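You operate a simulated robot arm through the tools that you are given. There is no shell and no other tool. Be economical: measure what you need, move in short steps, check, and stop when the job is done.

The job below is to be done with a simulated two-armed robot. You get a single attempt, and the scene is never put back.

JOB
Pour the red-rimmed cup back into the purple-rimmed jug and dry the resting pipe.
Fine: the jug ends at 800 ml, spill nothing; put the cup back. Use the blue cloth and put it back. Set down upright: clear cup with a red rim.

It is judged by the outcome, as a careful person would: the job done as asked, and still so three seconds after it is handed in. It fails if anything else is knocked over, pushed out of place, dropped, spilled or broken. Flat cloth is picked up by pressing the open fingertips on it (5 to 10 N) and closing them slowly along it; thin cloth reads only 2 to 8 mm in the jaws.

ROBOT AND FRAMES
Two 7-joint arms with two-finger parallel grippers on one trunk, on a base that drives. Base frame: it is fixed to the floor where the robot stands at the start and does not move with it; the origin is under the middle of the robot, x ahead of it, y to its left, z up. Units: mm, degrees, N and s.
The left shoulder is at the start at [-74, 119, 865], the right one opposite. With the tool pointing down near the work surface each hand reaches from about 180 to 600 mm from the robot's upright axis, wherever it stands, measured 20 degrees to its own side. Places, roughly: white pipe with an orange band (36x4x4 cm) [500, -500, 800]. Payload 3.43 kg a hand.
The TCP of each hand is the grasp point between the finger pads, 30 mm short of the fingertips. In the tool frame z runs along the fingers and y along their closing line. Largest opening 94 mm; finger width 28, thickness 10; the body of the gripper, 50 by 96 mm, starts 55 mm behind the TCP.
Orientation is that of the tool frame in the base frame, as a unit quaternion [x, y, z, w]. With the fingers straight down and closing along the base's y, the tool's x points along the base's -x, its y along +y and its z along -z.

CONTROLS
- The arms move only by the tool servo_tool. It takes "left_rows", "right_rows" or both (then of equal length, played together; a hand with none holds still); each is a list of rows, each a list of 2 entries, a list of its own where there are three numbers: the shift along the tool's x, y, z in mm, then the turn, a rotation vector about the tool's x, y, z in degrees. In form: [[[tx, ty, tz], [rx, ry, rz]], ...]. A call has 1 to 8 rows; each row shifts and turns the commanded pose from where the row before left it, along the tool's axes as they then stand. "left_jaw" and "right_jaw" are, for a hand that has rows, the opening, from 0 (shut) to 1 (fully open), set as the call begins (left out, the last holds). Each row takes 0.2 s and may step no farther than 50 mm and 8.6 degrees from the row before; otherwise, or with a gripper value out of range, the whole call is refused. A pose out of reach is approached as far as the arm can. The call stops where the force on the tool passes 70 N (or 10 N more than at its start, if that is more) or the arm is blocked; 0.2 s more then pass. The fingers move at their own pace (about 153 mm/s each) and stop on an object; they squeeze with about 33 N. The grip force told is the motor's: it shows also when the fingers shut on nothing. Time passes only in rows, and 0.2 s behind the last, so rows that do not move let the fingers close. The reply holds the time, the measured pose of the TCP, the force on the tool along the base axes, the opening and the grip force, in the units named above and with some noise, with the torque about the TCP (base axes, N m) and any sound that the robot's microphone picked up.
- Cameras (640 x 400 px; columns grow to the right, rows downward): "scene" is now at [28.4, -30.7, 1573.6]; the picture's right is [-0.40, -0.91, 0.00], its down [-0.68, 0.30, -0.66] and it looks along [0.61, -0.27, -0.75] (base axes); focal length 271 px, centre (320, 200). "left" rides on the left gripper at [76, -14, -102] in its tool frame; the picture's right is [0.18, 0.98, 0.00], its down [-0.75, 0.14, -0.64] and it looks along [-0.63, 0.12, 0.77] (tool axes); focal length 243 px, centre (320, 200). "right" rides on the right gripper at [76, 14, -102] in its tool frame; the picture's right is [-0.18, 0.98, 0.00], its down [-0.75, -0.14, -0.64] and it looks along [-0.63, -0.12, 0.77] (tool axes); focal length 243 px, centre (320, 200).
- capture(camera): a new picture of that camera. No time passes.
- lift_body(by): slides the trunk up (or, below 0, down) by that many mm; the arms and the scene camera ride with it, the base frame stays. It gives what a move gives, with no picture.
- roll_base(legs): drives the robot by 1 to 6 legs, each [ahead, left, turn to the left] in mm, mm and degrees, along the robot's own axes; the way and the turn of a leg run together, so that a leg with both is an arc; at most 1500 mm and 180 degrees a leg. The arms and the cameras ride along, it lands a little off, and it stops where it bumps. It gives what a move gives.
- turn_head(pan, tilt): turns the head with the scene camera to pan (to the left, within 143 degrees either way) and tilt (down, from -29 to 69), counted from straight ahead of the robot. It gives what a move gives.
- pixel_to_xyz(camera, pixels): for up to 12 pixels [column, row] of the newest picture of that camera ("zoom" is the newest enlarged one), the place [x, y, z] in the base frame of the surface seen there, good to about 2 mm. No time passes.
- enlarge(camera, box): a new picture of the part [left, top, right, bottom] of that camera's present view, enlarged. No time passes.
- close_job(): hands the job in; it is judged then, once.

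Go step by step. Measure first, check grasps and placings, and put right what went wrong. The budget is 80 turns and 58 pictures, counting those below and the enlarged ones. Unless the task says otherwise, let go and move clear before handing in, and close with one line.

The tools are called after ">>>" as a command line: name --argument value ..., lists and objects as JSON in quotes. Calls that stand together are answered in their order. servo_tool: Moves the arms, as the interface text tells. Its arguments: {"type":"object","properties":{"left_rows":{"type":"array","items":{"type":"array"}},"left_jaw":{"type":"number"},"right_rows":{"type":"array","items":{"type":"array"}},"right_jaw":{"type":"number"}},"required":[]} The other tools are called the same way: lift_body (by) slides the trunk up or down; roll_base (legs) drives the base; turn_head (pan, tilt) turns the head that bears the scene camera; capture (camera) takes a picture; pixel_to_xyz (camera, pixels) gives the place of the surface under pixels of a picture; enlarge (camera, box) takes an enlarged picture of a part of a camera's view; close_job () hands the job in.

At the start:

```text
time_s: 0.0
left_ee_pos: [298.0, -13.6, 1201.1]
left_orientation: [0.0, 1.0, 0.001, 0.001]
left_contact_force: [-0.1, 0.0, 0.9]
left_moment: [0.0, 0.01, 0.04]
left_opening: 94.2
left_finger_force: 0.2
right_ee_pos: [258.8, -340.9, 1251.9]
right_orientation: [0.0, 1.0, 0.001, 0.0]
right_contact_force: [-0.1, 0.2, -0.1]
right_moment: [0.01, 0.0, 0.02]
right_opening: 93.9
right_finger_force: 0.1
trunk travel left (down, up): [-288.0, 47.0]
robot x, y, heading: [-4.7, -1.6, 0.1]
head pan, tilt: [-23.9, 48.4]
```

scene: 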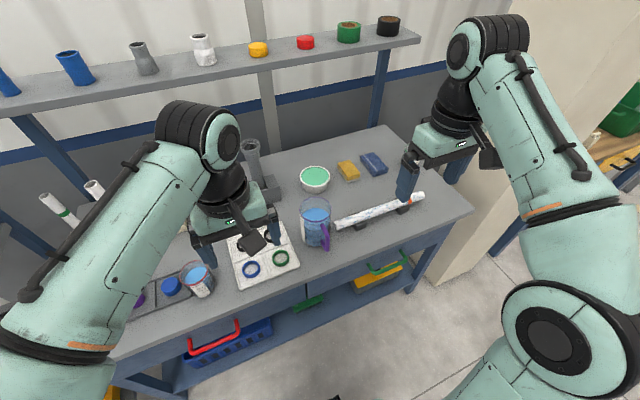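
right: 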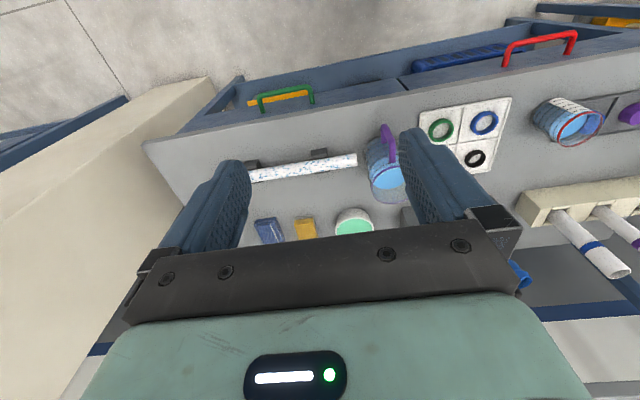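
left: 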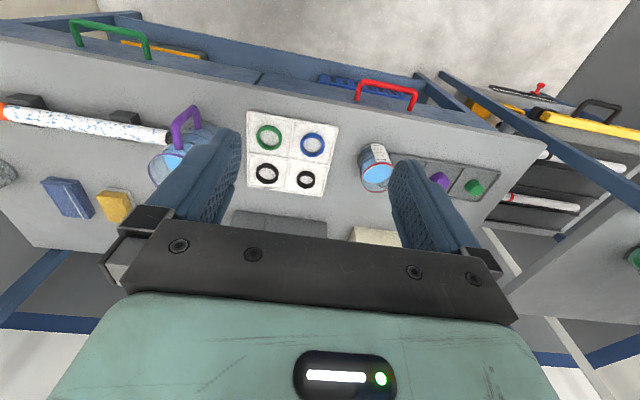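

The scene shows the jug near (315,222), the cup near (197,280), the wet pipe at (380,210) and a blue cloth near (373,163). I'll enlarge both areas.

>>> enlarge --camera "scene" --box '[280, 130, 460, 260]'

>>> enlarge --camera "left" --box '[340, 120, 500, 220]'

>>> pixel_to_xyz --camera "scene" --pixels '[[373, 163], [347, 171], [335, 227], [418, 196], [376, 211], [197, 270], [202, 290], [316, 200], [324, 240], [315, 215], [290, 195], [440, 215]]'

```text
3.08 times, centred on (370, 195) of scene
```

zoom: 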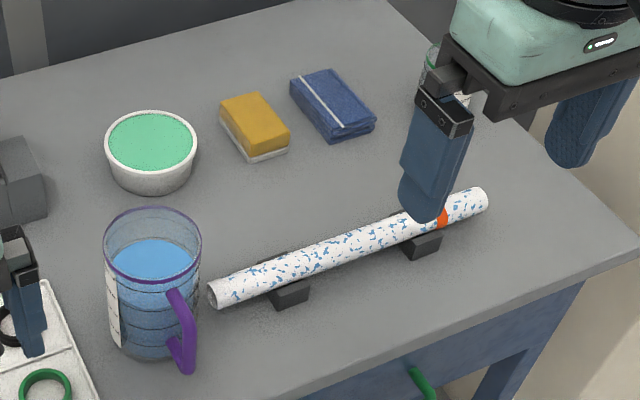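

```text
4.00 times, centred on (420, 170) of left
```

zoom: 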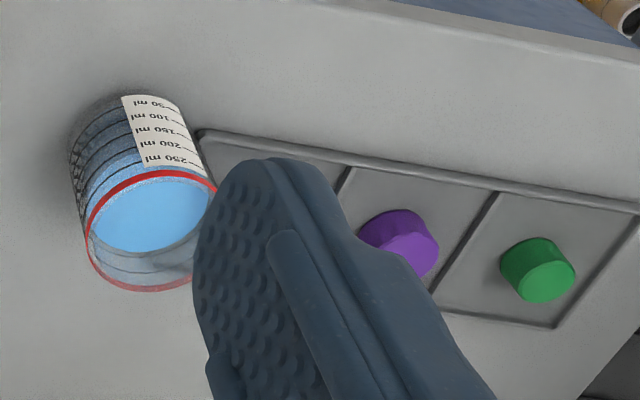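

```text
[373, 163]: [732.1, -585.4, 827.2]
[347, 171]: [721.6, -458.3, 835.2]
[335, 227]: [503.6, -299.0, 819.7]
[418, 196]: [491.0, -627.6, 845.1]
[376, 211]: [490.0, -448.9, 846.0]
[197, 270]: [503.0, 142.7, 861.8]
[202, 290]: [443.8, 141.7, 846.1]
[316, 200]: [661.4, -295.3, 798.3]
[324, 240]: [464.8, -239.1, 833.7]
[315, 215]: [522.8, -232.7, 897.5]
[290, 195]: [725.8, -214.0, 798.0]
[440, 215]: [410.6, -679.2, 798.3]
```

Let me read the fill levels closely: jug near (315,222) and cup near (197,280).

>>> enlarge --camera "scene" --box '[286, 190, 350, 255]'

>>> enlarge --camera "scene" --box '[165, 250, 229, 310]'

>>> enlarge --camera "right" --box '[350, 110, 430, 220]'

```text
6.15 times, centred on (318, 222) of scene
```

zoom: 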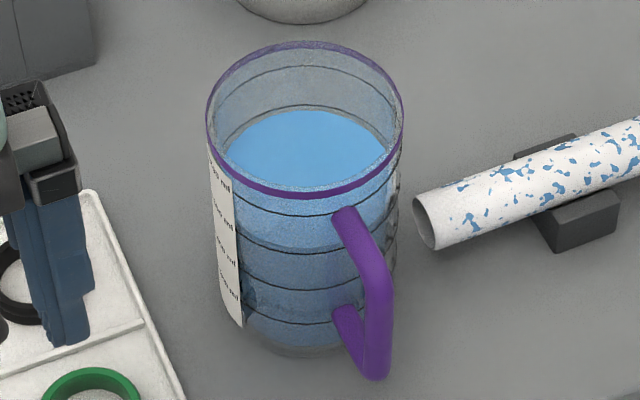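

```text
6.67 times, centred on (197, 280) of scene
```

zoom: 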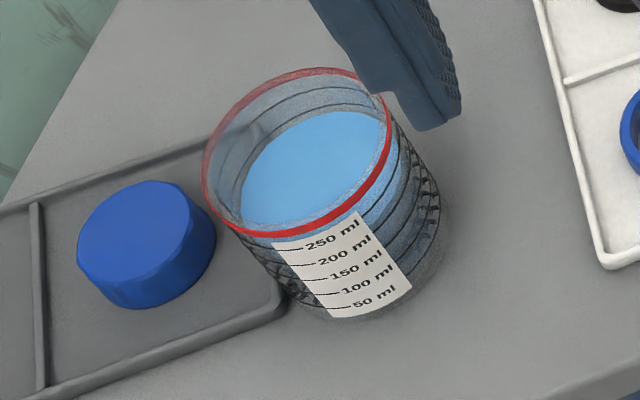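

```text
3.64 times, centred on (390, 165) of right
```

zoom: 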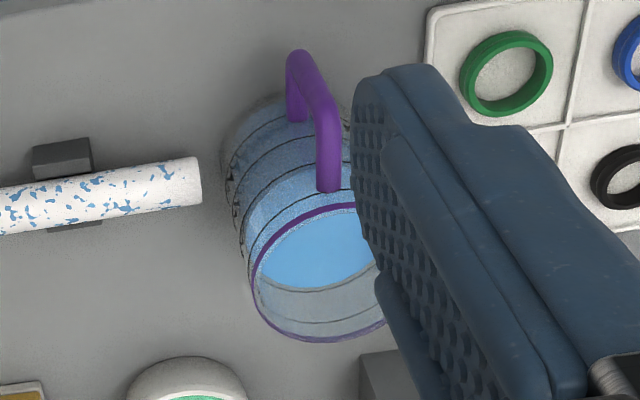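

Readings: table top is z≈798, the cup sits against the caddy, and the jug's label is on its +y side. I'll bring the left hand to a horizontal pose, fingers ahead and camera on top, to grip the cup and read the levels.

>>> servo_tool --left_rows '[[[-25, 40, 0], [0, 0, 0]], [[-25, 40, 0], [0, 0, 0]], [[-25, 40, 0], [0, 0, 0]], [[-25, 30, 0], [0, 0, 0]], [[0, 0, 0], [6.06, 0, -6.06]], [[0, 0, 0], [6.06, 0, -6.06]], [[0, 0, 0], [6.06, 0, -6.06]], [[0, 0, 0], [6.06, 0, -6.06]]]'

>>> servo_tool --left_rows '[[[0, 0, 0], [6.06, 0, -6.06]], [[0, 0, 0], [6.06, 0, -6.06]], [[0, 0, 0], [6.06, 0, -6.06]], [[0, 0, 0], [6.06, 0, -6.06]], [[0, 0, 0], [6.06, 0, -6.06]], [[0, 0, 0], [6.06, 0, -6.06]], [[0, 0, 0], [6.06, 0, -6.06]], [[0, 0, 0], [6.06, 0, -6.06]]]'

```text
time_s: 1.8
left_ee_pos: [397.0, 136.8, 1201.6]
left_orientation: [-0.21, 0.955, -0.209, 0.0]
left_contact_force: [0.3, -0.7, -0.6]
left_moment: [-0.01, 0.01, -0.04]
left_opening: 93.9
left_finger_force: 0.0
right_ee_pos: [258.9, -342.0, 1251.1]
right_orientation: [0.001, 1.0, 0.0, 0.0]
right_contact_force: [-0.2, -0.3, -0.1]
right_moment: [-0.03, -0.02, 0.02]
right_opening: 94.2
right_finger_force: 0.0
trunk travel left (down, up): [-288.0, 47.0]
robot x, y, heading: [-0.0, 4.3, 0.1]
head pan, tilt: [-23.9, 48.4]
```

```text
time_s: 3.6
left_ee_pos: [396.5, 136.4, 1201.0]
left_orientation: [-0.554, 0.623, -0.553, 0.001]
left_contact_force: [0.6, 0.7, -1.0]
left_moment: [-0.01, -0.03, 0.0]
left_opening: 94.2
left_finger_force: 0.2
right_ee_pos: [259.6, -342.7, 1251.8]
right_orientation: [-0.001, 1.0, 0.0, 0.0]
right_contact_force: [0.2, 0.5, -0.1]
right_moment: [-0.01, 0.01, -0.01]
right_opening: 94.1
right_finger_force: 0.1
trunk travel left (down, up): [-288.0, 47.0]
robot x, y, heading: [0.7, 1.4, -0.0]
head pan, tilt: [-23.9, 48.4]
```

The hand follows the turn exactly; I'll finish it.

>>> servo_tool --left_rows '[[[0, 0, 0], [6.06, 0, -6.06]], [[0, 0, 0], [6.06, 0, -6.06]], [[0, 0, 0], [6.06, 0, -6.06]], [[0, 0, 0], [6.06, 0, -6.06]], [[0, 0, 0], [6.06, 0, -6.06]], [[0, 0, 0], [6.06, 0, -6.06]], [[0, 0, 0], [6.06, 0, -6.06]], [[0, 0, 0], [6.06, 0, -6.06]]]'

>>> servo_tool --left_rows '[[[0, 0, 0], [6.06, 0, -6.06]]]'

>>> capture --camera "scene"

```text
time_s: 5.4
left_ee_pos: [396.3, 133.8, 1200.4]
left_orientation: [0.705, -0.075, 0.705, 0.002]
left_contact_force: [0.1, -0.6, 0.3]
left_moment: [-0.01, -0.03, 0.01]
left_opening: 93.8
left_finger_force: 0.0
right_ee_pos: [259.6, -343.7, 1250.4]
right_orientation: [0.0, 1.0, 0.002, 0.0]
right_contact_force: [0.3, -0.2, -0.2]
right_moment: [-0.01, 0.01, 0.01]
right_opening: 94.0
right_finger_force: 0.0
trunk travel left (down, up): [-288.0, 47.0]
robot x, y, heading: [1.0, -1.9, 0.1]
head pan, tilt: [-23.9, 48.4]
```

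```text
time_s: 5.8
left_ee_pos: [398.7, 129.2, 1195.9]
left_orientation: [0.712, 0.019, 0.699, 0.066]
left_contact_force: [0.7, -0.3, -0.4]
left_moment: [0.0, -0.01, 0.02]
left_opening: 94.0
left_finger_force: 0.1
right_ee_pos: [259.5, -342.7, 1250.2]
right_orientation: [0.0, 1.0, 0.001, 0.001]
right_contact_force: [0.8, -0.5, -0.2]
right_moment: [0.05, 0.02, -0.02]
right_opening: 94.0
right_finger_force: 0.1
trunk travel left (down, up): [-288.0, 47.0]
robot x, y, heading: [0.6, 0.8, 0.1]
head pan, tilt: [-23.9, 48.4]
```

```text
49 pictures are left
```

scene: 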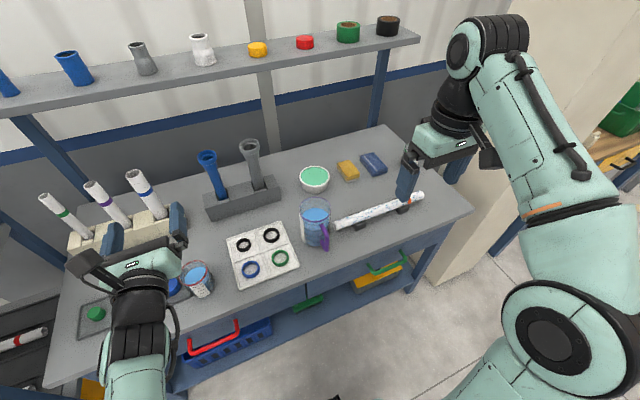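

The hand is a few degrees short of the command, perhaps a wrist limit at that height. I'll go lower and further back and see whether it clears, then look at the cup.

>>> servo_tool --left_rows '[[[-48, -1, -12], [0, 0, 0]], [[-48, -1, -12], [0, 0, 0]], [[-48, -1, -12], [0, 0, 0]], [[-48, -1, -12], [0, 0, 0]], [[-48, -1, -12], [0, 0, 0]], [[0, 0, 0], [0, 0, 0]]]'

>>> capture --camera "left"

```text
time_s: 6.2
left_ee_pos: [383.5, 103.8, 1175.4]
left_orientation: [0.705, 0.023, 0.696, 0.133]
left_contact_force: [-0.9, -0.6, 0.3]
left_moment: [0.01, -0.02, 0.02]
left_opening: 94.2
left_finger_force: 0.0
right_ee_pos: [260.2, -342.9, 1250.5]
right_orientation: [0.0, 1.0, 0.001, 0.001]
right_contact_force: [0.2, -0.7, -0.2]
right_moment: [0.0, 0.02, 0.0]
right_opening: 93.9
right_finger_force: 0.1
trunk travel left (down, up): [-288.0, 47.0]
robot x, y, heading: [1.7, 0.5, -0.0]
head pan, tilt: [-23.9, 48.4]
stopped in row 1 (left hand): the arm was blocked; the commanded pose is now the measured one
```

```text
48 pictures are left
```

left: 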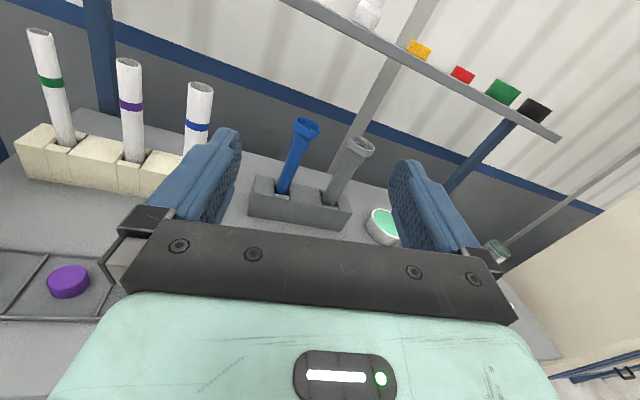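

The arm is blocked at that roll, so an over-the-top grip is better: keep the neutral roll, grip the cup at about 45° pitch and pour forward (away from the robot). I'll reverse the turn.

>>> servo_tool --left_rows '[[[0, 0, 0], [-6.06, 0, 6.06]], [[0, 0, 0], [-6.06, 0, 6.06]], [[0, 0, 0], [-6.06, 0, 6.06]], [[0, 0, 0], [-6.06, 0, 6.06]], [[0, 0, 0], [-6.06, 0, 6.06]], [[0, 0, 0], [-6.06, 0, 6.06]], [[0, 0, 0], [-6.06, 0, 6.06]], [[0, 0, 0], [-6.06, 0, 6.06]]]'

>>> servo_tool --left_rows '[[[0, 0, 0], [-6.06, 0, 6.06]], [[0, 0, 0], [-6.06, 0, 6.06]], [[0, 0, 0], [-6.06, 0, 6.06]], [[0, 0, 0], [-6.06, 0, 6.06]], [[0, 0, 0], [-6.06, 0, 6.06]], [[0, 0, 0], [-6.06, 0, 6.06]], [[0, 0, 0], [-6.06, 0, 6.06]], [[0, 0, 0], [-6.06, 0, 6.06]]]'

>>> servo_tool --left_rows '[[[0, 0, 0], [-6.06, 0, 6.06]], [[0, 0, 0], [-6.06, 0, 6.06]], [[0, 0, 0], [-6.06, 0, 6.06]], [[0, 0, 0], [-6.06, 0, 6.06]], [[0, 0, 0], [-6.06, 0, 6.06]], [[0, 0, 0], [0, 0, 0]]]'

```text
time_s: 8.0
left_ee_pos: [384.1, 103.9, 1175.3]
left_orientation: [0.539, -0.54, 0.636, 0.113]
left_contact_force: [-0.9, -0.1, -0.6]
left_moment: [0.04, -0.01, 0.03]
left_opening: 93.9
left_finger_force: 0.1
right_ee_pos: [260.2, -342.2, 1251.6]
right_orientation: [0.0, 1.0, 0.0, 0.0]
right_contact_force: [0.5, 0.2, 0.3]
right_moment: [0.05, 0.02, 0.02]
right_opening: 94.0
right_finger_force: 0.1
trunk travel left (down, up): [-288.0, 47.0]
robot x, y, heading: [3.5, 2.9, -0.1]
head pan, tilt: [-23.9, 48.4]
```

```text
time_s: 9.8
left_ee_pos: [385.6, 104.6, 1175.7]
left_orientation: [-0.186, 0.915, -0.354, -0.055]
left_contact_force: [-0.2, 0.7, 0.2]
left_moment: [0.0, -0.01, -0.01]
left_opening: 94.1
left_finger_force: 0.1
right_ee_pos: [260.5, -342.9, 1252.3]
right_orientation: [0.0, 1.0, 0.001, 0.0]
right_contact_force: [-0.5, -0.8, 0.2]
right_moment: [0.01, 0.03, -0.01]
right_opening: 93.9
right_finger_force: 0.1
trunk travel left (down, up): [-288.0, 47.0]
robot x, y, heading: [-3.1, 0.2, 0.2]
head pan, tilt: [-23.9, 48.4]
```

```text
time_s: 11.2
left_ee_pos: [383.3, 104.4, 1176.7]
left_orientation: [0.077, 0.991, -0.109, -0.007]
left_contact_force: [0.0, 0.1, 0.4]
left_moment: [0.03, -0.04, -0.01]
left_opening: 93.9
left_finger_force: 0.0
right_ee_pos: [260.3, -341.2, 1251.1]
right_orientation: [0.0, 1.0, -0.001, -0.001]
right_contact_force: [-0.1, 0.5, -0.1]
right_moment: [-0.01, 0.01, 0.04]
right_opening: 93.9
right_finger_force: 0.1
trunk travel left (down, up): [-288.0, 47.0]
robot x, y, heading: [0.4, -2.1, -0.0]
head pan, tilt: [-23.9, 48.4]
```

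Hand is back near neutral. I'll pitch it 45° (fingers ahead and down) and slide the base 150 mm to the right so the cup and jug are both in the left hand's reach.

>>> servo_tool --left_rows '[[[0, 0, 0], [-2.57, -7.6, -0.57]], [[0, 0, 0], [-2.57, -7.6, -0.57]], [[0, 0, 0], [-2.57, -7.6, -0.57]], [[0, 0, 0], [-2.57, -7.6, -0.57]], [[0, 0, 0], [-2.57, -7.6, -0.57]], [[0, 0, 0], [-2.57, -7.6, -0.57]], [[0, 0, 0], [0, 0, 0]]]'

>>> roll_base --legs '[[0, -150, 0]]'

>>> capture --camera "left"

>>> capture --camera "scene"

```text
time_s: 12.8
left_ee_pos: [384.1, 103.3, 1175.2]
left_orientation: [0.0, 0.923, 0.0, 0.385]
left_contact_force: [-0.6, 0.2, -0.2]
left_moment: [-0.04, 0.03, 0.02]
left_opening: 94.1
left_finger_force: 0.2
right_ee_pos: [260.7, -342.6, 1251.7]
right_orientation: [0.0, 1.0, -0.001, 0.0]
right_contact_force: [-1.4, -0.6, 0.3]
right_moment: [0.02, -0.03, 0.05]
right_opening: 93.8
right_finger_force: 0.0
trunk travel left (down, up): [-288.0, 47.0]
robot x, y, heading: [3.3, -0.4, 0.0]
head pan, tilt: [-23.9, 48.4]
```

```text
time_s: 14.8
left_ee_pos: [383.6, -47.6, 1174.2]
left_orientation: [0.001, 0.924, 0.0, 0.383]
left_contact_force: [0.7, 0.0, 1.1]
left_moment: [0.0, 0.01, 0.01]
left_opening: 94.1
left_finger_force: 0.0
right_ee_pos: [259.5, -493.2, 1251.6]
right_orientation: [0.0, 1.0, 0.0, 0.001]
right_contact_force: [0.1, 0.5, 0.9]
right_moment: [-0.04, 0.02, 0.0]
right_opening: 94.0
right_finger_force: 0.0
trunk travel left (down, up): [-288.0, 47.0]
robot x, y, heading: [-2.5, -152.3, -0.1]
head pan, tilt: [-23.9, 48.4]
```

```text
47 pictures are left
```

left: 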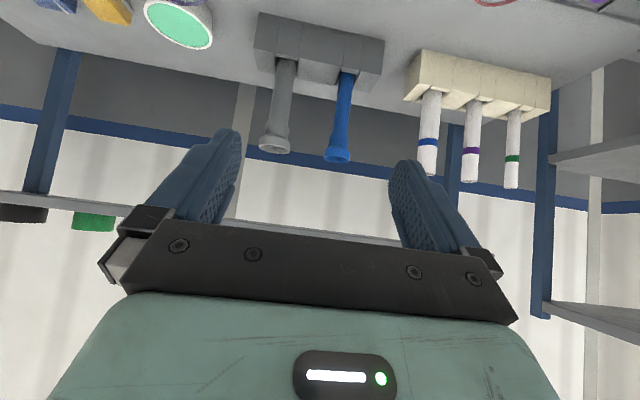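

```text
46 pictures are left
```

scene: 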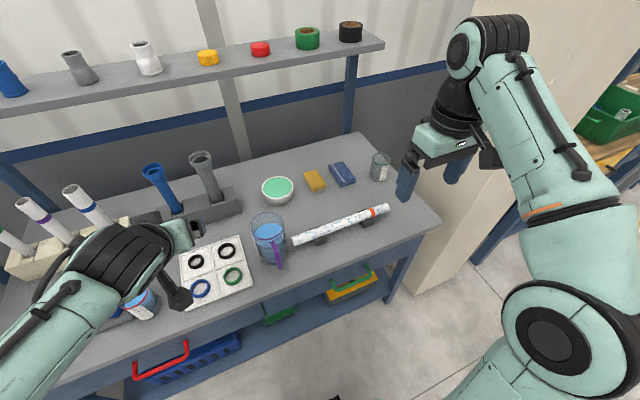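

Now measure cup and jug precisely, using an enlarged view of (80–300, 200–330).

>>> enlarge --camera "scene" --box '[110, 270, 174, 330]'

>>> enlarge --camera "scene" --box '[240, 205, 304, 275]'

```text
6.67 times, centred on (142, 300) of scene
```

zoom: 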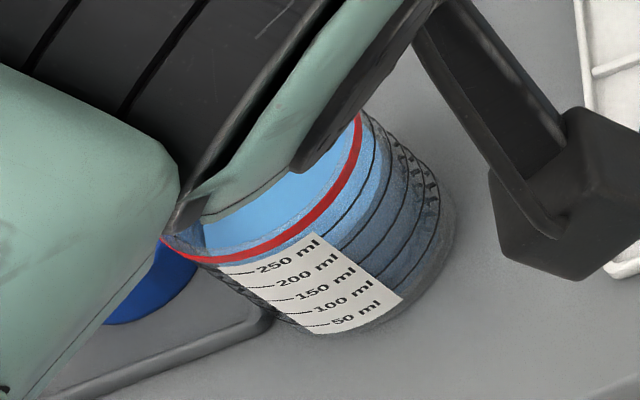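

```text
5.71 times, centred on (272, 240) of scene
```

zoom: 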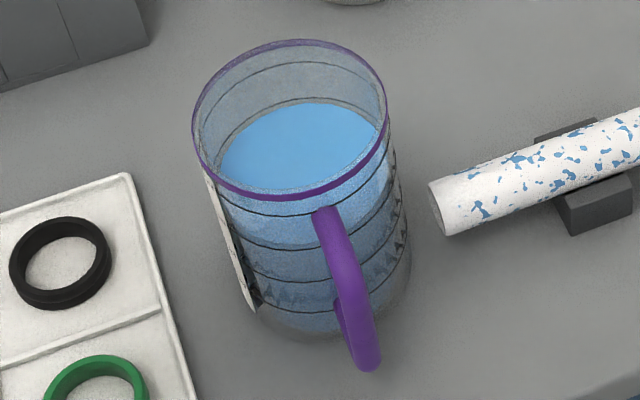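

>>> pixel_to_xyz --camera "zoom" --pixels '[[193, 118], [386, 118], [290, 41], [290, 197], [300, 120], [300, 160], [225, 150], [290, 214], [285, 248], [285, 282], [285, 309], [365, 365]]'

>>> enlarge --camera "scene" --box '[250, 230, 270, 262]'

```text
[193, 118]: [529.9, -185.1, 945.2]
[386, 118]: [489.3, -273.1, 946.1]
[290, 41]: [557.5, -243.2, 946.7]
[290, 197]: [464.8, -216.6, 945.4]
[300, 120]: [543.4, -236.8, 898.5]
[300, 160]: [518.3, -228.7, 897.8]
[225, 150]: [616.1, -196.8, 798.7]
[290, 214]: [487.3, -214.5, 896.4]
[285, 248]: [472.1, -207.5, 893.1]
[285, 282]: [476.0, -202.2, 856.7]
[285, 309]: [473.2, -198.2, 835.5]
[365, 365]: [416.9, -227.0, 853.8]
```

```text
12.50 times, centred on (260, 246) of scene
```

zoom: 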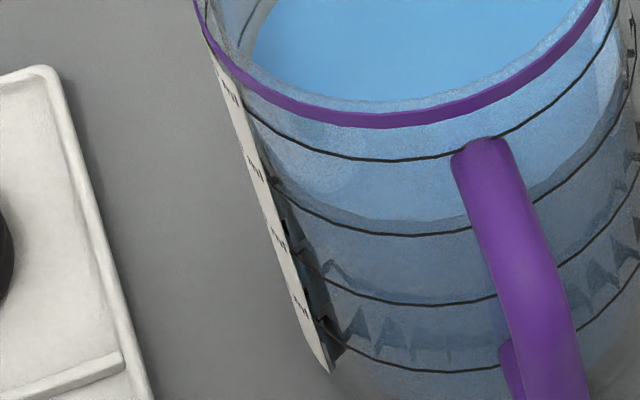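

Jug: centre ≈(510,-230), rim z 946, liquid surface z 898, radius ≈48. To read its label (facing +y) I'll drive left and turn the head.

>>> roll_base --legs '[[0, 450, 0]]'

>>> turn_head --pan -46 --tilt 42

>>> capture --camera "scene"

```text
time_s: 19.2
left_ee_pos: [387.0, 399.4, 1174.9]
left_orientation: [0.003, 0.924, -0.001, 0.384]
left_contact_force: [1.2, 0.3, 0.1]
left_moment: [0.0, 0.02, 0.01]
left_opening: 94.4
left_finger_force: 0.0
right_ee_pos: [258.7, -45.3, 1251.7]
right_orientation: [0.004, 1.0, -0.001, 0.0]
right_contact_force: [0.9, 0.2, 0.4]
right_moment: [-0.03, -0.01, 0.01]
right_opening: 94.2
right_finger_force: 0.1
trunk travel left (down, up): [-288.0, 47.0]
robot x, y, heading: [3.1, 298.3, -0.1]
head pan, tilt: [-23.9, 48.4]
```

```text
time_s: 20.1
left_ee_pos: [387.1, 400.8, 1175.1]
left_orientation: [0.003, 0.924, -0.001, 0.383]
left_contact_force: [0.0, 0.0, -0.1]
left_moment: [0.0, 0.01, 0.01]
left_opening: 93.8
left_finger_force: 0.1
right_ee_pos: [259.9, -45.1, 1252.0]
right_orientation: [0.003, 1.0, 0.0, 0.0]
right_contact_force: [0.1, -0.7, -0.4]
right_moment: [0.03, -0.01, -0.01]
right_opening: 93.7
right_finger_force: 0.0
trunk travel left (down, up): [-288.0, 47.0]
robot x, y, heading: [-0.9, 298.5, -0.2]
head pan, tilt: [-46.0, 42.0]
```

```text
42 pictures are left
```

scene: 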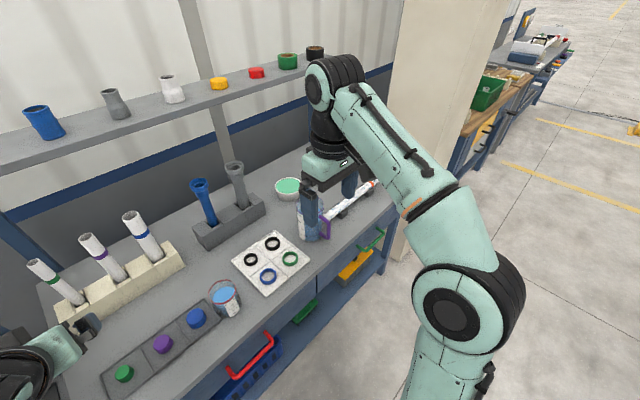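

>>> enlarge --camera "scene" --box '[290, 195, 340, 250]'

>>> enlarge --camera "scene" --box '[200, 270, 256, 326]'

```text
7.27 times, centred on (315, 222) of scene
```

zoom: 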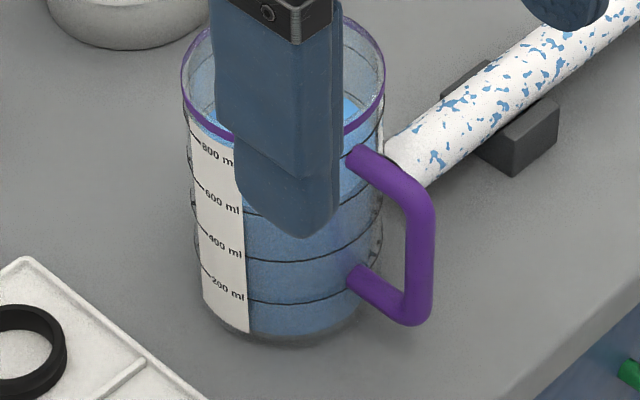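

```text
7.14 times, centred on (228, 298) of scene
```

zoom: 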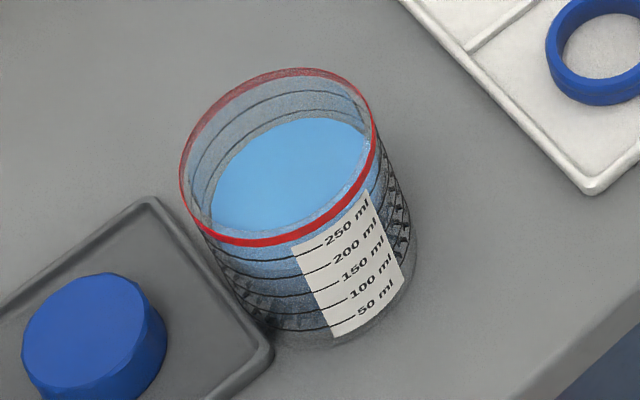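

>>> pixel_to_xyz --camera "zoom" --pixels '[[181, 170], [375, 140], [290, 70], [270, 243], [290, 160], [330, 200], [320, 246], [330, 294], [335, 332], [200, 260], [265, 355], [215, 240]]'

>>> enlarge --camera "scene" --box '[290, 195, 340, 250]'

>>> pixel_to_xyz --camera "zoom" --pixels '[[195, 130], [215, 145], [200, 185], [202, 233], [212, 270], [230, 205], [230, 247], [235, 295], [235, 160], [202, 105], [225, 325], [430, 250]]'

```text
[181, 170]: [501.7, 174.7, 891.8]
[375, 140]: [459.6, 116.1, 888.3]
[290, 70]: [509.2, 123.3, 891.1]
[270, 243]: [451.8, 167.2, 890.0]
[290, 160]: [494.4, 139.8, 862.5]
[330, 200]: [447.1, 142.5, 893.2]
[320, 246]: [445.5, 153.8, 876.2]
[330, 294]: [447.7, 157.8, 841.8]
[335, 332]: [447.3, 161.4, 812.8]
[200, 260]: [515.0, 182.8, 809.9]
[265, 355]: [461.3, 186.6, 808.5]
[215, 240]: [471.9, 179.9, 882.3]
```

```text
7.27 times, centred on (315, 222) of scene
```

zoom: 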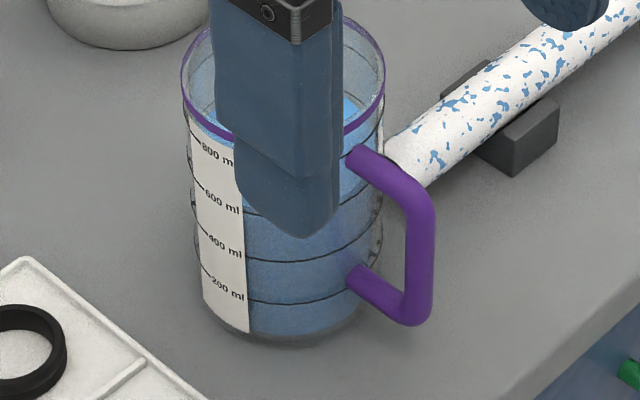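

```text
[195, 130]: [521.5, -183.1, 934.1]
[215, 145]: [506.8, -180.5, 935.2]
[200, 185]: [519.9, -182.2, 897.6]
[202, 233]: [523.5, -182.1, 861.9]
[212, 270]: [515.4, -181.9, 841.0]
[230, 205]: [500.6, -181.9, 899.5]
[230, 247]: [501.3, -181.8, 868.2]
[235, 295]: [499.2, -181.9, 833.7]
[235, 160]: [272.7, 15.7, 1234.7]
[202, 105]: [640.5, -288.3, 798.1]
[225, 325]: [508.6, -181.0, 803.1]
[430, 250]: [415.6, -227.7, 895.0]
```

Marks: 800 at z≈934, 600 at ≈901, jug now ≈580–590 ml; cup holds ≈210 ml (surface 862.5, rim 891, centre ≈(481,145), Ø≈73), so emptying the cup fully should give 800. I'll drive to a station reaching both cup and jug.

>>> roll_base --legs '[[0, -540, 0], [80, 0, 0]]'

>>> turn_head --pan 0 --tilt 50

>>> capture --camera "scene"

```text
time_s: 25.9
left_ee_pos: [460.3, -132.6, 1176.8]
left_orientation: [0.006, 0.923, -0.002, 0.384]
left_contact_force: [-0.6, -0.4, 0.2]
left_moment: [0.03, 0.0, 0.04]
left_opening: 93.8
left_finger_force: 0.1
right_ee_pos: [329.4, -576.5, 1252.0]
right_orientation: [0.007, 1.0, 0.0, 0.0]
right_contact_force: [0.0, -1.0, 0.1]
right_moment: [0.02, 0.01, -0.03]
right_opening: 94.0
right_finger_force: 0.0
trunk travel left (down, up): [-288.0, 47.0]
robot x, y, heading: [73.2, -232.7, -0.7]
head pan, tilt: [-46.0, 42.0]
```

```text
time_s: 27.0
left_ee_pos: [460.2, -132.4, 1176.4]
left_orientation: [0.006, 0.924, -0.002, 0.383]
left_contact_force: [0.7, -0.1, 0.6]
left_moment: [-0.01, 0.02, -0.02]
left_opening: 93.8
left_finger_force: 0.1
right_ee_pos: [329.2, -577.3, 1251.5]
right_orientation: [0.006, 1.0, 0.0, 0.0]
right_contact_force: [-1.2, -0.2, -0.2]
right_moment: [0.02, -0.01, -0.02]
right_opening: 93.9
right_finger_force: 0.1
trunk travel left (down, up): [-288.0, 47.0]
robot x, y, heading: [73.7, -231.4, -0.9]
head pan, tilt: [0.0, 50.0]
```

```text
38 pictures are left
```

scene: 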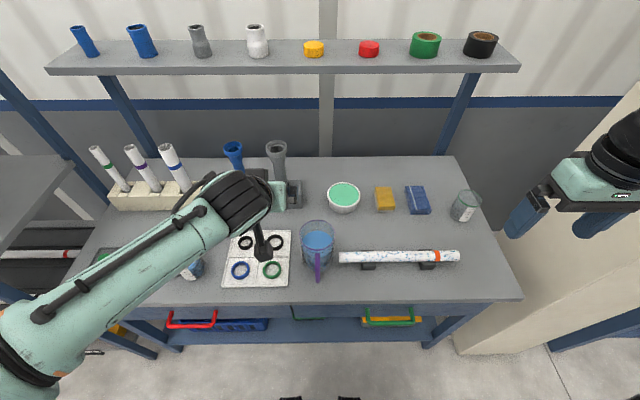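

Station good and everything stands as before. Dry run: turn the empty left hand into the final pouring attitude high over the jug to test reach.

>>> servo_tool --left_rows '[[[0, -49, 0], [0, 0, 0]], [[0, -49, 0], [0, 8.3, 0]], [[0, 0, 0], [0, 8.3, 0]], [[0, 0, 0], [0, 8.3, 0]], [[0, 0, 0], [0, 8.3, 0]], [[0, 0, 0], [0, 8.3, 0]], [[0, 0, 0], [0, 8.3, 0]], [[0, 0, 0], [0, 8.3, 0]]]'

>>> servo_tool --left_rows '[[[0, 0, 0], [0, 8.3, 0]], [[0, 0, 0], [0, 8.3, 0]], [[0, 0, 0], [0, 8.3, 0]], [[0, 0, 0], [0, 8.3, 0]], [[0, 0, 0], [0, 8.3, 0]], [[0, 0, 0], [0, 0, 0]]]'

```text
time_s: 28.8
left_ee_pos: [450.9, -230.5, 1168.6]
left_orientation: [0.01, 0.997, 0.006, -0.075]
left_contact_force: [-0.3, 0.3, 0.6]
left_moment: [-0.03, 0.0, -0.01]
left_opening: 94.2
left_finger_force: 0.0
left hand out of reach, approached as far as the arm can: row 8
right_ee_pos: [329.3, -577.4, 1252.1]
right_orientation: [0.007, 1.0, 0.0, 0.001]
right_contact_force: [-0.1, -0.8, 0.3]
right_moment: [-0.01, -0.01, 0.0]
right_opening: 93.8
right_finger_force: 0.1
trunk travel left (down, up): [-288.0, 47.0]
robot x, y, heading: [73.3, -233.7, -0.8]
head pan, tilt: [0.0, 50.0]
```

```text
time_s: 30.2
left_ee_pos: [410.4, -218.1, 1156.5]
left_orientation: [0.006, 0.987, 0.003, -0.16]
left_contact_force: [0.7, 0.0, 0.3]
left_moment: [0.0, -0.07, -0.02]
left_opening: 94.2
left_finger_force: 0.0
left hand out of reach, approached as far as the arm can: row 1, 2, 3, 4, 5
right_ee_pos: [331.5, -577.2, 1251.3]
right_orientation: [0.006, 1.0, 0.001, -0.001]
right_contact_force: [-1.1, 0.0, -0.2]
right_moment: [-0.01, -0.01, -0.01]
right_opening: 94.1
right_finger_force: 0.2
trunk travel left (down, up): [-288.0, 47.0]
robot x, y, heading: [74.2, -232.8, -0.8]
head pan, tilt: [0.0, 50.0]
```

Out of reach at this height; the real pour height is 170 mm lower, so I'll test there.

>>> servo_tool --left_rows '[[[-32, 0, 22], [0, 0, 0]], [[-32, 0, 22], [0, 0, 0]], [[-32, 0, 22], [0, 0, 0]], [[-32, 0, 22], [0, 0, 0]], [[0, 0, 0], [0, 0, 0]]]'

```text
time_s: 31.4
left_ee_pos: [501.4, -217.5, 1031.7]
left_orientation: [0.007, 0.987, 0.004, -0.159]
left_contact_force: [-0.6, -0.4, 0.2]
left_moment: [0.03, 0.01, -0.01]
left_opening: 93.9
left_finger_force: 0.0
right_ee_pos: [329.2, -576.2, 1251.0]
right_orientation: [0.006, 1.0, -0.001, 0.001]
right_contact_force: [0.1, 0.1, 0.8]
right_moment: [0.03, 0.02, -0.05]
right_opening: 93.9
right_finger_force: 0.1
trunk travel left (down, up): [-288.0, 47.0]
robot x, y, heading: [73.4, -230.8, -0.9]
head pan, tilt: [0.0, 50.0]
```

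The command had been clamped; orientation is now at 108°. Rotate on from here to test.

>>> servo_tool --left_rows '[[[0, 0, 0], [0, 8, 0]], [[0, 0, 0], [0, 8, 0]], [[0, 0, 0], [0, 8, 0]], [[0, 0, 0], [0, 8, 0]], [[0, 0, 0], [0, 5, 0]], [[0, 0, 0], [0, 0, 0]]]'

```text
time_s: 32.8
left_ee_pos: [501.1, -216.3, 1032.0]
left_orientation: [0.006, 0.981, 0.004, -0.193]
left_contact_force: [-0.3, 0.1, -0.4]
left_moment: [-0.02, -0.02, -0.02]
left_opening: 93.8
left_finger_force: 0.1
left hand out of reach, approached as far as the arm can: row 1, 2, 3, 4, 5
right_ee_pos: [330.7, -577.9, 1251.0]
right_orientation: [0.006, 1.0, 0.0, 0.0]
right_contact_force: [0.3, -0.7, -0.1]
right_moment: [-0.05, 0.02, 0.01]
right_opening: 93.9
right_finger_force: 0.0
trunk travel left (down, up): [-288.0, 47.0]
robot x, y, heading: [72.3, -233.8, -0.7]
head pan, tilt: [0.0, 50.0]
```

The forward-pitched pour hits a wrist limit. Alternative: hand coming from the +y side nearly horizontal, camera on top, pouring by rolling toward the robot (−x). I'll set that orientation up and check.

>>> servo_tool --left_rows '[[[0, 0, -20], [0, -7.4, 0]], [[0, 0, -20], [0, -7.4, 0]], [[0, 0, -20], [0, -7.4, 0]], [[0, 0, 0], [0, 0, -8.2]], [[0, 0, 0], [0, 0, -8.2]], [[0, 0, 0], [0, 0, -8.2]], [[0, 0, 0], [0, 0, -8.2]], [[0, 0, 0], [0, 0, -8.2]]]'

>>> servo_tool --left_rows '[[[0, 0, 0], [0, 0, -8.2]], [[0, 0, 0], [0, 0, -8.2]], [[0, 0, 0], [0, 0, -8.2]], [[0, 0, 0], [0, 0, -8.2]], [[0, 0, 0], [0, 0, -8.2]], [[0, 0, 0], [0, 0, -8.2]], [[0, 0, 0], [0, 8.3, 0]], [[0, 0, 0], [0, 8.3, 0]]]'

>>> servo_tool --left_rows '[[[0, 0, 0], [0, 8.3, 0]], [[0, 0, 0], [0, 8.3, 0]], [[0, 0, 0], [0, 8.3, 0]], [[0, 0, 0], [0, 8.3, 0]], [[0, 0, 0], [0, 8.3, 0]], [[0, 0, 0], [0, 8.3, 0]], [[0, 0, 0], [0, 8.3, 0]], [[0, 0, 0], [0, 0, 0]]]'

```text
time_s: 34.6
left_ee_pos: [517.7, -219.3, 1090.5]
left_orientation: [-0.345, 0.939, 0.003, 0.0]
left_contact_force: [0.2, 0.9, 0.1]
left_moment: [-0.01, -0.01, -0.03]
left_opening: 93.8
left_finger_force: 0.1
right_ee_pos: [329.4, -578.1, 1251.5]
right_orientation: [0.006, 1.0, 0.0, -0.001]
right_contact_force: [0.6, -0.4, -0.2]
right_moment: [-0.02, 0.01, 0.04]
right_opening: 93.9
right_finger_force: 0.0
trunk travel left (down, up): [-288.0, 47.0]
robot x, y, heading: [75.8, -226.2, -0.5]
head pan, tilt: [0.0, 50.0]
```

```text
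time_s: 36.4
left_ee_pos: [518.6, -219.5, 1089.4]
left_orientation: [-0.696, 0.704, -0.099, -0.103]
left_contact_force: [-0.7, 0.5, 0.4]
left_moment: [-0.05, 0.0, -0.02]
left_opening: 93.9
left_finger_force: 0.1
right_ee_pos: [331.8, -576.0, 1252.4]
right_orientation: [0.006, 1.0, 0.0, 0.0]
right_contact_force: [-0.2, -0.2, -0.4]
right_moment: [-0.03, 0.0, -0.02]
right_opening: 94.2
right_finger_force: 0.1
trunk travel left (down, up): [-288.0, 47.0]
robot x, y, heading: [75.2, -230.6, -0.9]
head pan, tilt: [0.0, 50.0]
```

```text
time_s: 38.2
left_ee_pos: [518.9, -219.5, 1089.6]
left_orientation: [-0.561, 0.565, -0.426, -0.43]
left_contact_force: [-0.5, 1.1, 0.6]
left_moment: [0.01, -0.01, -0.03]
left_opening: 93.8
left_finger_force: 0.1
right_ee_pos: [329.4, -577.4, 1251.4]
right_orientation: [0.006, 1.0, 0.0, 0.0]
right_contact_force: [0.1, -0.2, -0.5]
right_moment: [-0.04, 0.02, 0.01]
right_opening: 93.9
right_finger_force: 0.1
trunk travel left (down, up): [-288.0, 47.0]
robot x, y, heading: [76.5, -232.4, -0.7]
head pan, tilt: [0.0, 50.0]
```

This attitude is reached exactly. Dry-run the pouring roll (about base −y) up to ~117°.

>>> servo_tool --left_rows '[[[0, 0, 0], [2.2, 0, 8.2]], [[0, 0, 0], [2.2, 0, 8.2]], [[0, 0, 0], [2.2, 0, 8.2]], [[0, 0, 0], [2.2, 0, 8.2]], [[0, 0, 0], [2.2, 0, 8.2]], [[0, 0, 0], [2.2, 0, 8.2]], [[0, 0, 0], [2.2, 0, 8.2]], [[0, 0, 0], [2.2, 0, 8.2]]]'

>>> servo_tool --left_rows '[[[0, 0, 0], [2.2, 0, 8.2]], [[0, 0, 0], [2.2, 0, 8.2]], [[0, 0, 0], [2.2, 0, 8.2]], [[0, 0, 0], [2.2, 0, 8.2]], [[0, 0, 0], [2.2, 0, 8.2]], [[0, 0, 0], [2.2, 0, 8.2]], [[0, 0, 0], [0, 0, 0]]]'

>>> capture --camera "scene"

```text
time_s: 40.0
left_ee_pos: [519.0, -218.4, 1090.9]
left_orientation: [-0.221, 0.71, -0.667, -0.046]
left_contact_force: [-1.0, 0.0, -0.2]
left_moment: [-0.02, -0.01, 0.02]
left_opening: 93.9
left_finger_force: 0.1
right_ee_pos: [330.4, -576.5, 1252.2]
right_orientation: [0.006, 1.0, 0.0, 0.001]
right_contact_force: [-0.2, -0.8, 0.3]
right_moment: [-0.04, 0.01, -0.02]
right_opening: 93.9
right_finger_force: 0.2
trunk travel left (down, up): [-288.0, 47.0]
robot x, y, heading: [76.2, -233.4, -0.9]
head pan, tilt: [0.0, 50.0]
```

```text
time_s: 41.6
left_ee_pos: [518.0, -218.7, 1090.3]
left_orientation: [-0.091, -0.659, 0.699, -0.261]
left_contact_force: [0.4, -0.4, -0.4]
left_moment: [0.0, -0.02, 0.03]
left_opening: 93.9
left_finger_force: 0.0
right_ee_pos: [329.4, -576.5, 1252.0]
right_orientation: [0.006, 1.0, -0.001, 0.0]
right_contact_force: [-0.2, -0.1, 0.4]
right_moment: [0.02, -0.01, 0.0]
right_opening: 94.1
right_finger_force: 0.0
trunk travel left (down, up): [-288.0, 47.0]
robot x, y, heading: [73.8, -230.9, -0.5]
head pan, tilt: [0.0, 50.0]
```

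```text
37 pictures are left
```

scene: 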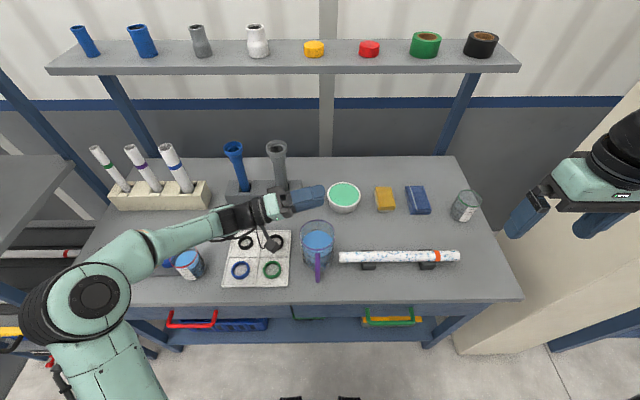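

The full roll works. Roll back upright and measure obstacles (tube tops, caps) and the cup.

>>> pixel_to_xyz --camera "scene" --pixels '[[233, 146], [276, 146], [276, 180], [172, 264], [245, 241], [96, 150], [171, 150], [188, 262], [385, 190], [418, 190], [466, 195]]'

>>> servo_tool --left_rows '[[[0, 0, 0], [-2.2, 0, -8.2]], [[0, 0, 0], [-2.2, 0, -8.2]], [[0, 0, 0], [-2.2, 0, -8.2]], [[0, 0, 0], [-2.2, 0, -8.2]], [[0, 0, 0], [-2.2, 0, -8.2]], [[0, 0, 0], [-2.2, 0, -8.2]], [[0, 0, 0], [-2.2, 0, -8.2]], [[0, 0, 0], [-2.2, 0, -8.2]]]'

>>> servo_tool --left_rows '[[[0, 0, 0], [-2.2, 0, -8.2]], [[0, 0, 0], [-2.2, 0, -8.2]], [[0, 0, 0], [-2.2, 0, -8.2]], [[0, 0, 0], [-2.2, 0, -8.2]], [[0, 0, 0], [-2.2, 0, -8.2]], [[0, 0, 0], [-2.2, 0, -8.2]], [[0, 0, 0], [0, 0, 0]]]'

>>> roll_base --legs '[[0, 130, 0]]'

>>> capture --camera "scene"

```text
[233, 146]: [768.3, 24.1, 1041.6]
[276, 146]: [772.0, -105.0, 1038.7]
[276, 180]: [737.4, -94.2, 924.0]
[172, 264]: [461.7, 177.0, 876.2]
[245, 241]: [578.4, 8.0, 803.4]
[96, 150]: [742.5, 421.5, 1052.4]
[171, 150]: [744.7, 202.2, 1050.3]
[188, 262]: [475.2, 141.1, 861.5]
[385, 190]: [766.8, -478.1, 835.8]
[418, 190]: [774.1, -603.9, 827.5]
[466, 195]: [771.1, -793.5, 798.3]
```

```text
time_s: 43.4
left_ee_pos: [517.7, -219.4, 1090.4]
left_orientation: [-0.32, 0.697, -0.625, -0.15]
left_contact_force: [0.2, 0.1, -0.1]
left_moment: [0.02, 0.03, 0.03]
left_opening: 93.9
left_finger_force: 0.0
right_ee_pos: [328.8, -576.4, 1251.4]
right_orientation: [0.006, 1.0, 0.0, 0.0]
right_contact_force: [-0.3, 0.6, 0.1]
right_moment: [-0.03, 0.01, 0.04]
right_opening: 94.2
right_finger_force: 0.0
trunk travel left (down, up): [-288.0, 47.0]
robot x, y, heading: [77.6, -229.0, -0.9]
head pan, tilt: [0.0, 50.0]
```

```text
time_s: 45.0
left_ee_pos: [518.1, -219.4, 1090.5]
left_orientation: [-0.56, 0.566, -0.424, -0.431]
left_contact_force: [-0.4, 0.6, -0.3]
left_moment: [-0.02, -0.03, -0.04]
left_opening: 94.1
left_finger_force: 0.0
right_ee_pos: [329.3, -577.1, 1252.1]
right_orientation: [0.006, 1.0, 0.0, 0.0]
right_contact_force: [1.0, -0.8, 0.5]
right_moment: [0.0, 0.01, 0.0]
right_opening: 94.2
right_finger_force: 0.1
trunk travel left (down, up): [-288.0, 47.0]
robot x, y, heading: [78.1, -231.5, -1.1]
head pan, tilt: [0.0, 50.0]
```

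```text
time_s: 46.8
left_ee_pos: [519.8, -87.1, 1090.6]
left_orientation: [-0.561, 0.566, -0.425, -0.43]
left_contact_force: [0.5, 0.3, -0.5]
left_moment: [0.0, 0.03, 0.01]
left_opening: 94.0
left_finger_force: 0.1
right_ee_pos: [332.9, -445.3, 1250.9]
right_orientation: [0.007, 1.0, 0.0, 0.0]
right_contact_force: [0.7, 0.6, 0.3]
right_moment: [-0.02, 0.03, 0.03]
right_opening: 94.0
right_finger_force: 0.0
trunk travel left (down, up): [-288.0, 47.0]
robot x, y, heading: [78.9, -100.1, -0.9]
head pan, tilt: [0.0, 50.0]
```

```text
36 pictures are left
```

scene: 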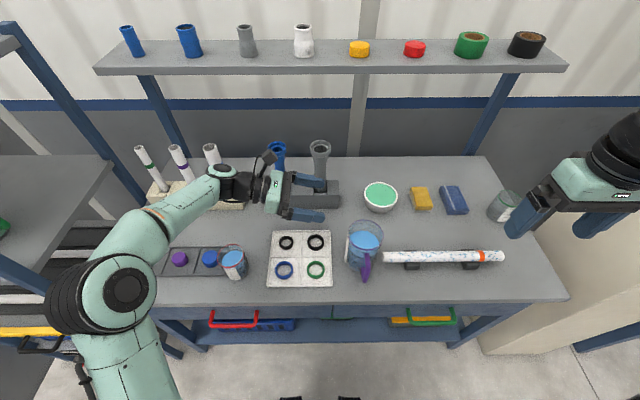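

>>> enlarge --camera "scene" --box '[150, 230, 262, 300]'

>>> pixel_to_xyz --camera "zoom" --pixels '[[345, 145], [165, 145], [345, 185], [300, 200], [430, 120], [540, 150], [478, 205], [480, 108], [418, 155], [490, 170], [440, 245], [455, 290]]'

```text
5.71 times, centred on (206, 265) of scene
```

zoom: 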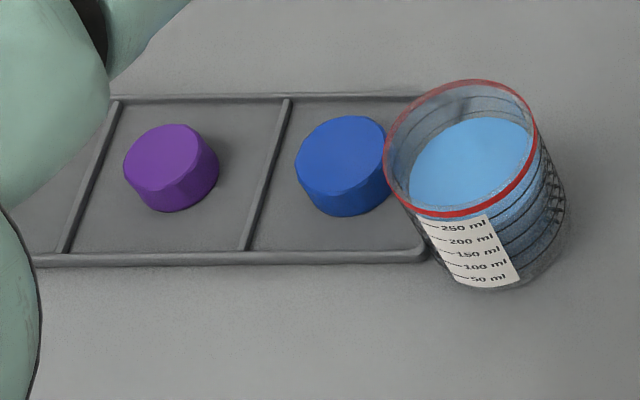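

```text
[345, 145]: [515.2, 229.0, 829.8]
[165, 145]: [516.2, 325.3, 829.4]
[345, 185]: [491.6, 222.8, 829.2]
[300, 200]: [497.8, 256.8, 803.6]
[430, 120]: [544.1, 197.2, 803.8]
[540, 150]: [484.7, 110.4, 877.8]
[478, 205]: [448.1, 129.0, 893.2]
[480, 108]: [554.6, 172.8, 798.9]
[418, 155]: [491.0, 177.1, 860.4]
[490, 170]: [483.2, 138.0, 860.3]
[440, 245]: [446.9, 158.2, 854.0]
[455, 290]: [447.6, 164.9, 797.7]
```

Caps top out at z 830; a TCP at z 864 clears them. I'll move the hand to the +y side of the cup at z≈960 and check.

>>> servo_tool --left_rows '[[[-26.5, 4.75, -35.9], [0, 0, 0]], [[-26.5, 4.75, -35.9], [0, 0, 0]], [[-26.5, 4.75, -35.9], [0, 0, 0]], [[-26.5, 4.75, -35.9], [0, 0, 0]], [[-26.5, 4.75, -35.9], [0, 0, 0]], [[-26.5, 4.75, -35.9], [0, 0, 0]], [[-26.5, 4.75, -35.9], [0, 0, 0]], [[-26.5, 4.75, -35.9], [0, 0, 0]]]'

>>> servo_tool --left_rows '[[[0, 0, 0], [0, 0, 0]]]'

>>> capture --camera "left"

>>> capture --camera "scene"

```text
time_s: 48.6
left_ee_pos: [486.0, 246.3, 962.4]
left_orientation: [-0.561, 0.566, -0.425, -0.43]
left_contact_force: [-0.3, -0.3, 0.8]
left_moment: [0.04, 0.02, 0.02]
left_opening: 93.9
left_finger_force: 0.1
right_ee_pos: [331.7, -444.9, 1251.1]
right_orientation: [0.006, 1.0, 0.0, 0.001]
right_contact_force: [0.0, 0.7, 0.2]
right_moment: [0.0, -0.03, 0.01]
right_opening: 93.9
right_finger_force: 0.1
trunk travel left (down, up): [-288.0, 47.0]
robot x, y, heading: [76.2, -103.1, -0.7]
head pan, tilt: [0.0, 50.0]
```

```text
time_s: 49.0
left_ee_pos: [487.0, 246.1, 962.5]
left_orientation: [-0.56, 0.567, -0.424, -0.431]
left_contact_force: [-0.1, -0.8, -0.2]
left_moment: [0.0, 0.03, -0.02]
left_opening: 94.1
left_finger_force: 0.0
right_ee_pos: [331.0, -445.7, 1251.5]
right_orientation: [0.006, 1.0, -0.001, -0.001]
right_contact_force: [-0.3, 0.2, -0.1]
right_moment: [0.0, -0.01, 0.03]
right_opening: 94.0
right_finger_force: 0.0
trunk travel left (down, up): [-288.0, 47.0]
robot x, y, heading: [73.8, -102.9, -0.5]
head pan, tilt: [0.0, 50.0]
```

```text
34 pictures are left
```

left: 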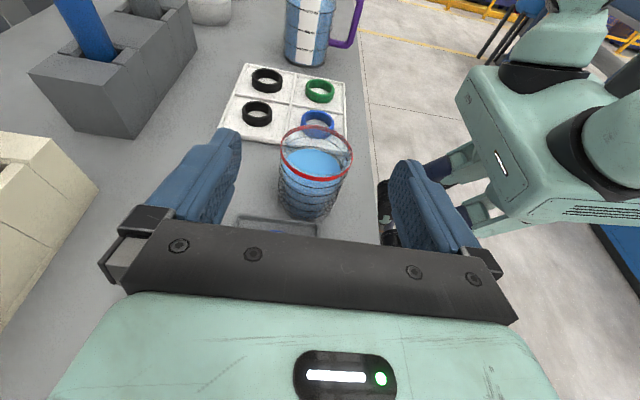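

```text
33 pictures are left
```

scene: 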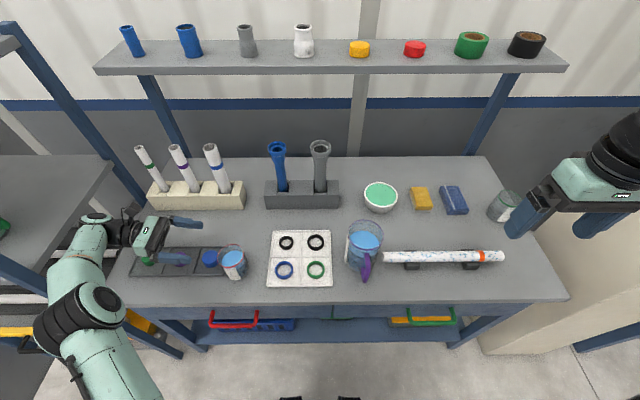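

The cup is centred between the fingers. Measure its rim from the left camera.

>>> pixel_to_xyz --camera "left" --pixels '[[281, 155], [352, 157], [316, 127], [316, 177], [284, 165], [349, 168]]'

>>> enlarge --camera "left" --box '[265, 115, 365, 225]'

```text
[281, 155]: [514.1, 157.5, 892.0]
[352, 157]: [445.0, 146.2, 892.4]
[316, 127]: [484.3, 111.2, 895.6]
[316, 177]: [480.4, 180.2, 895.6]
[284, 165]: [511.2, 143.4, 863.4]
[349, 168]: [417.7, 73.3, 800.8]
```

```text
3.64 times, centred on (315, 170) of left
```

zoom: 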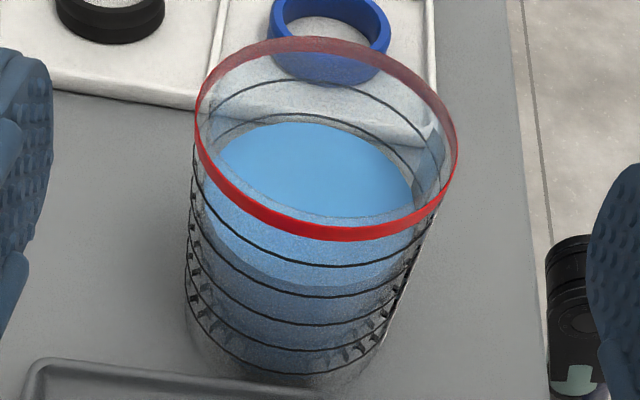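

Cup centre (481,146), rim z≈892. Descend to z 864 and advance along −y around the cup.

>>> servo_tool --left_rows '[[[-31.6, 1.2, 8.5], [0, 0, 0]], [[-31.6, 1.2, 8.5], [0, 0, 0]], [[-31.6, 1.2, 8.5], [0, 0, 0]], [[0, 0, 0], [0, 0, 0]]]' --left_jaw 1

>>> servo_tool --left_rows '[[[5.2, 0, 19.3], [0, 0, 0]], [[5.2, 0, 19.3], [0, 0, 0]], [[5.2, 0, 19.3], [0, 0, 0]], [[5.2, 0, 19.3], [0, 0, 0]], [[5.2, 0, 19.3], [0, 0, 0]], [[0, 0, 0], [0, 0, 0]]]'

>>> capture --camera "left"

```text
time_s: 50.0
left_ee_pos: [480.8, 247.2, 864.6]
left_orientation: [-0.561, 0.566, -0.424, -0.43]
left_contact_force: [-0.4, 0.1, -0.7]
left_moment: [-0.05, 0.02, -0.01]
left_opening: 94.2
left_finger_force: 0.0
right_ee_pos: [332.0, -446.9, 1250.7]
right_orientation: [0.006, 1.0, 0.0, 0.0]
right_contact_force: [-0.8, -0.5, -0.6]
right_moment: [0.01, 0.0, -0.01]
right_opening: 94.3
right_finger_force: 0.1
trunk travel left (down, up): [-288.0, 47.0]
robot x, y, heading: [76.7, -102.0, -0.6]
head pan, tilt: [0.0, 50.0]
```

```text
time_s: 51.4
left_ee_pos: [478.7, 147.0, 865.4]
left_orientation: [-0.561, 0.566, -0.425, -0.43]
left_contact_force: [0.1, 0.5, -0.4]
left_moment: [0.01, 0.0, -0.05]
left_opening: 94.0
left_finger_force: 0.0
right_ee_pos: [331.5, -446.0, 1250.3]
right_orientation: [0.006, 1.0, 0.001, 0.0]
right_contact_force: [-0.4, 0.4, -0.7]
right_moment: [0.03, -0.01, -0.03]
right_opening: 93.9
right_finger_force: 0.1
trunk travel left (down, up): [-288.0, 47.0]
robot x, y, heading: [76.1, -100.4, -0.7]
head pan, tilt: [0.0, 50.0]
```

```text
31 pictures are left
```

left: 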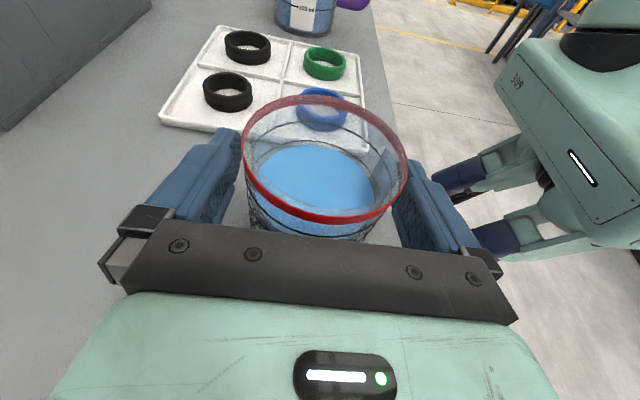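

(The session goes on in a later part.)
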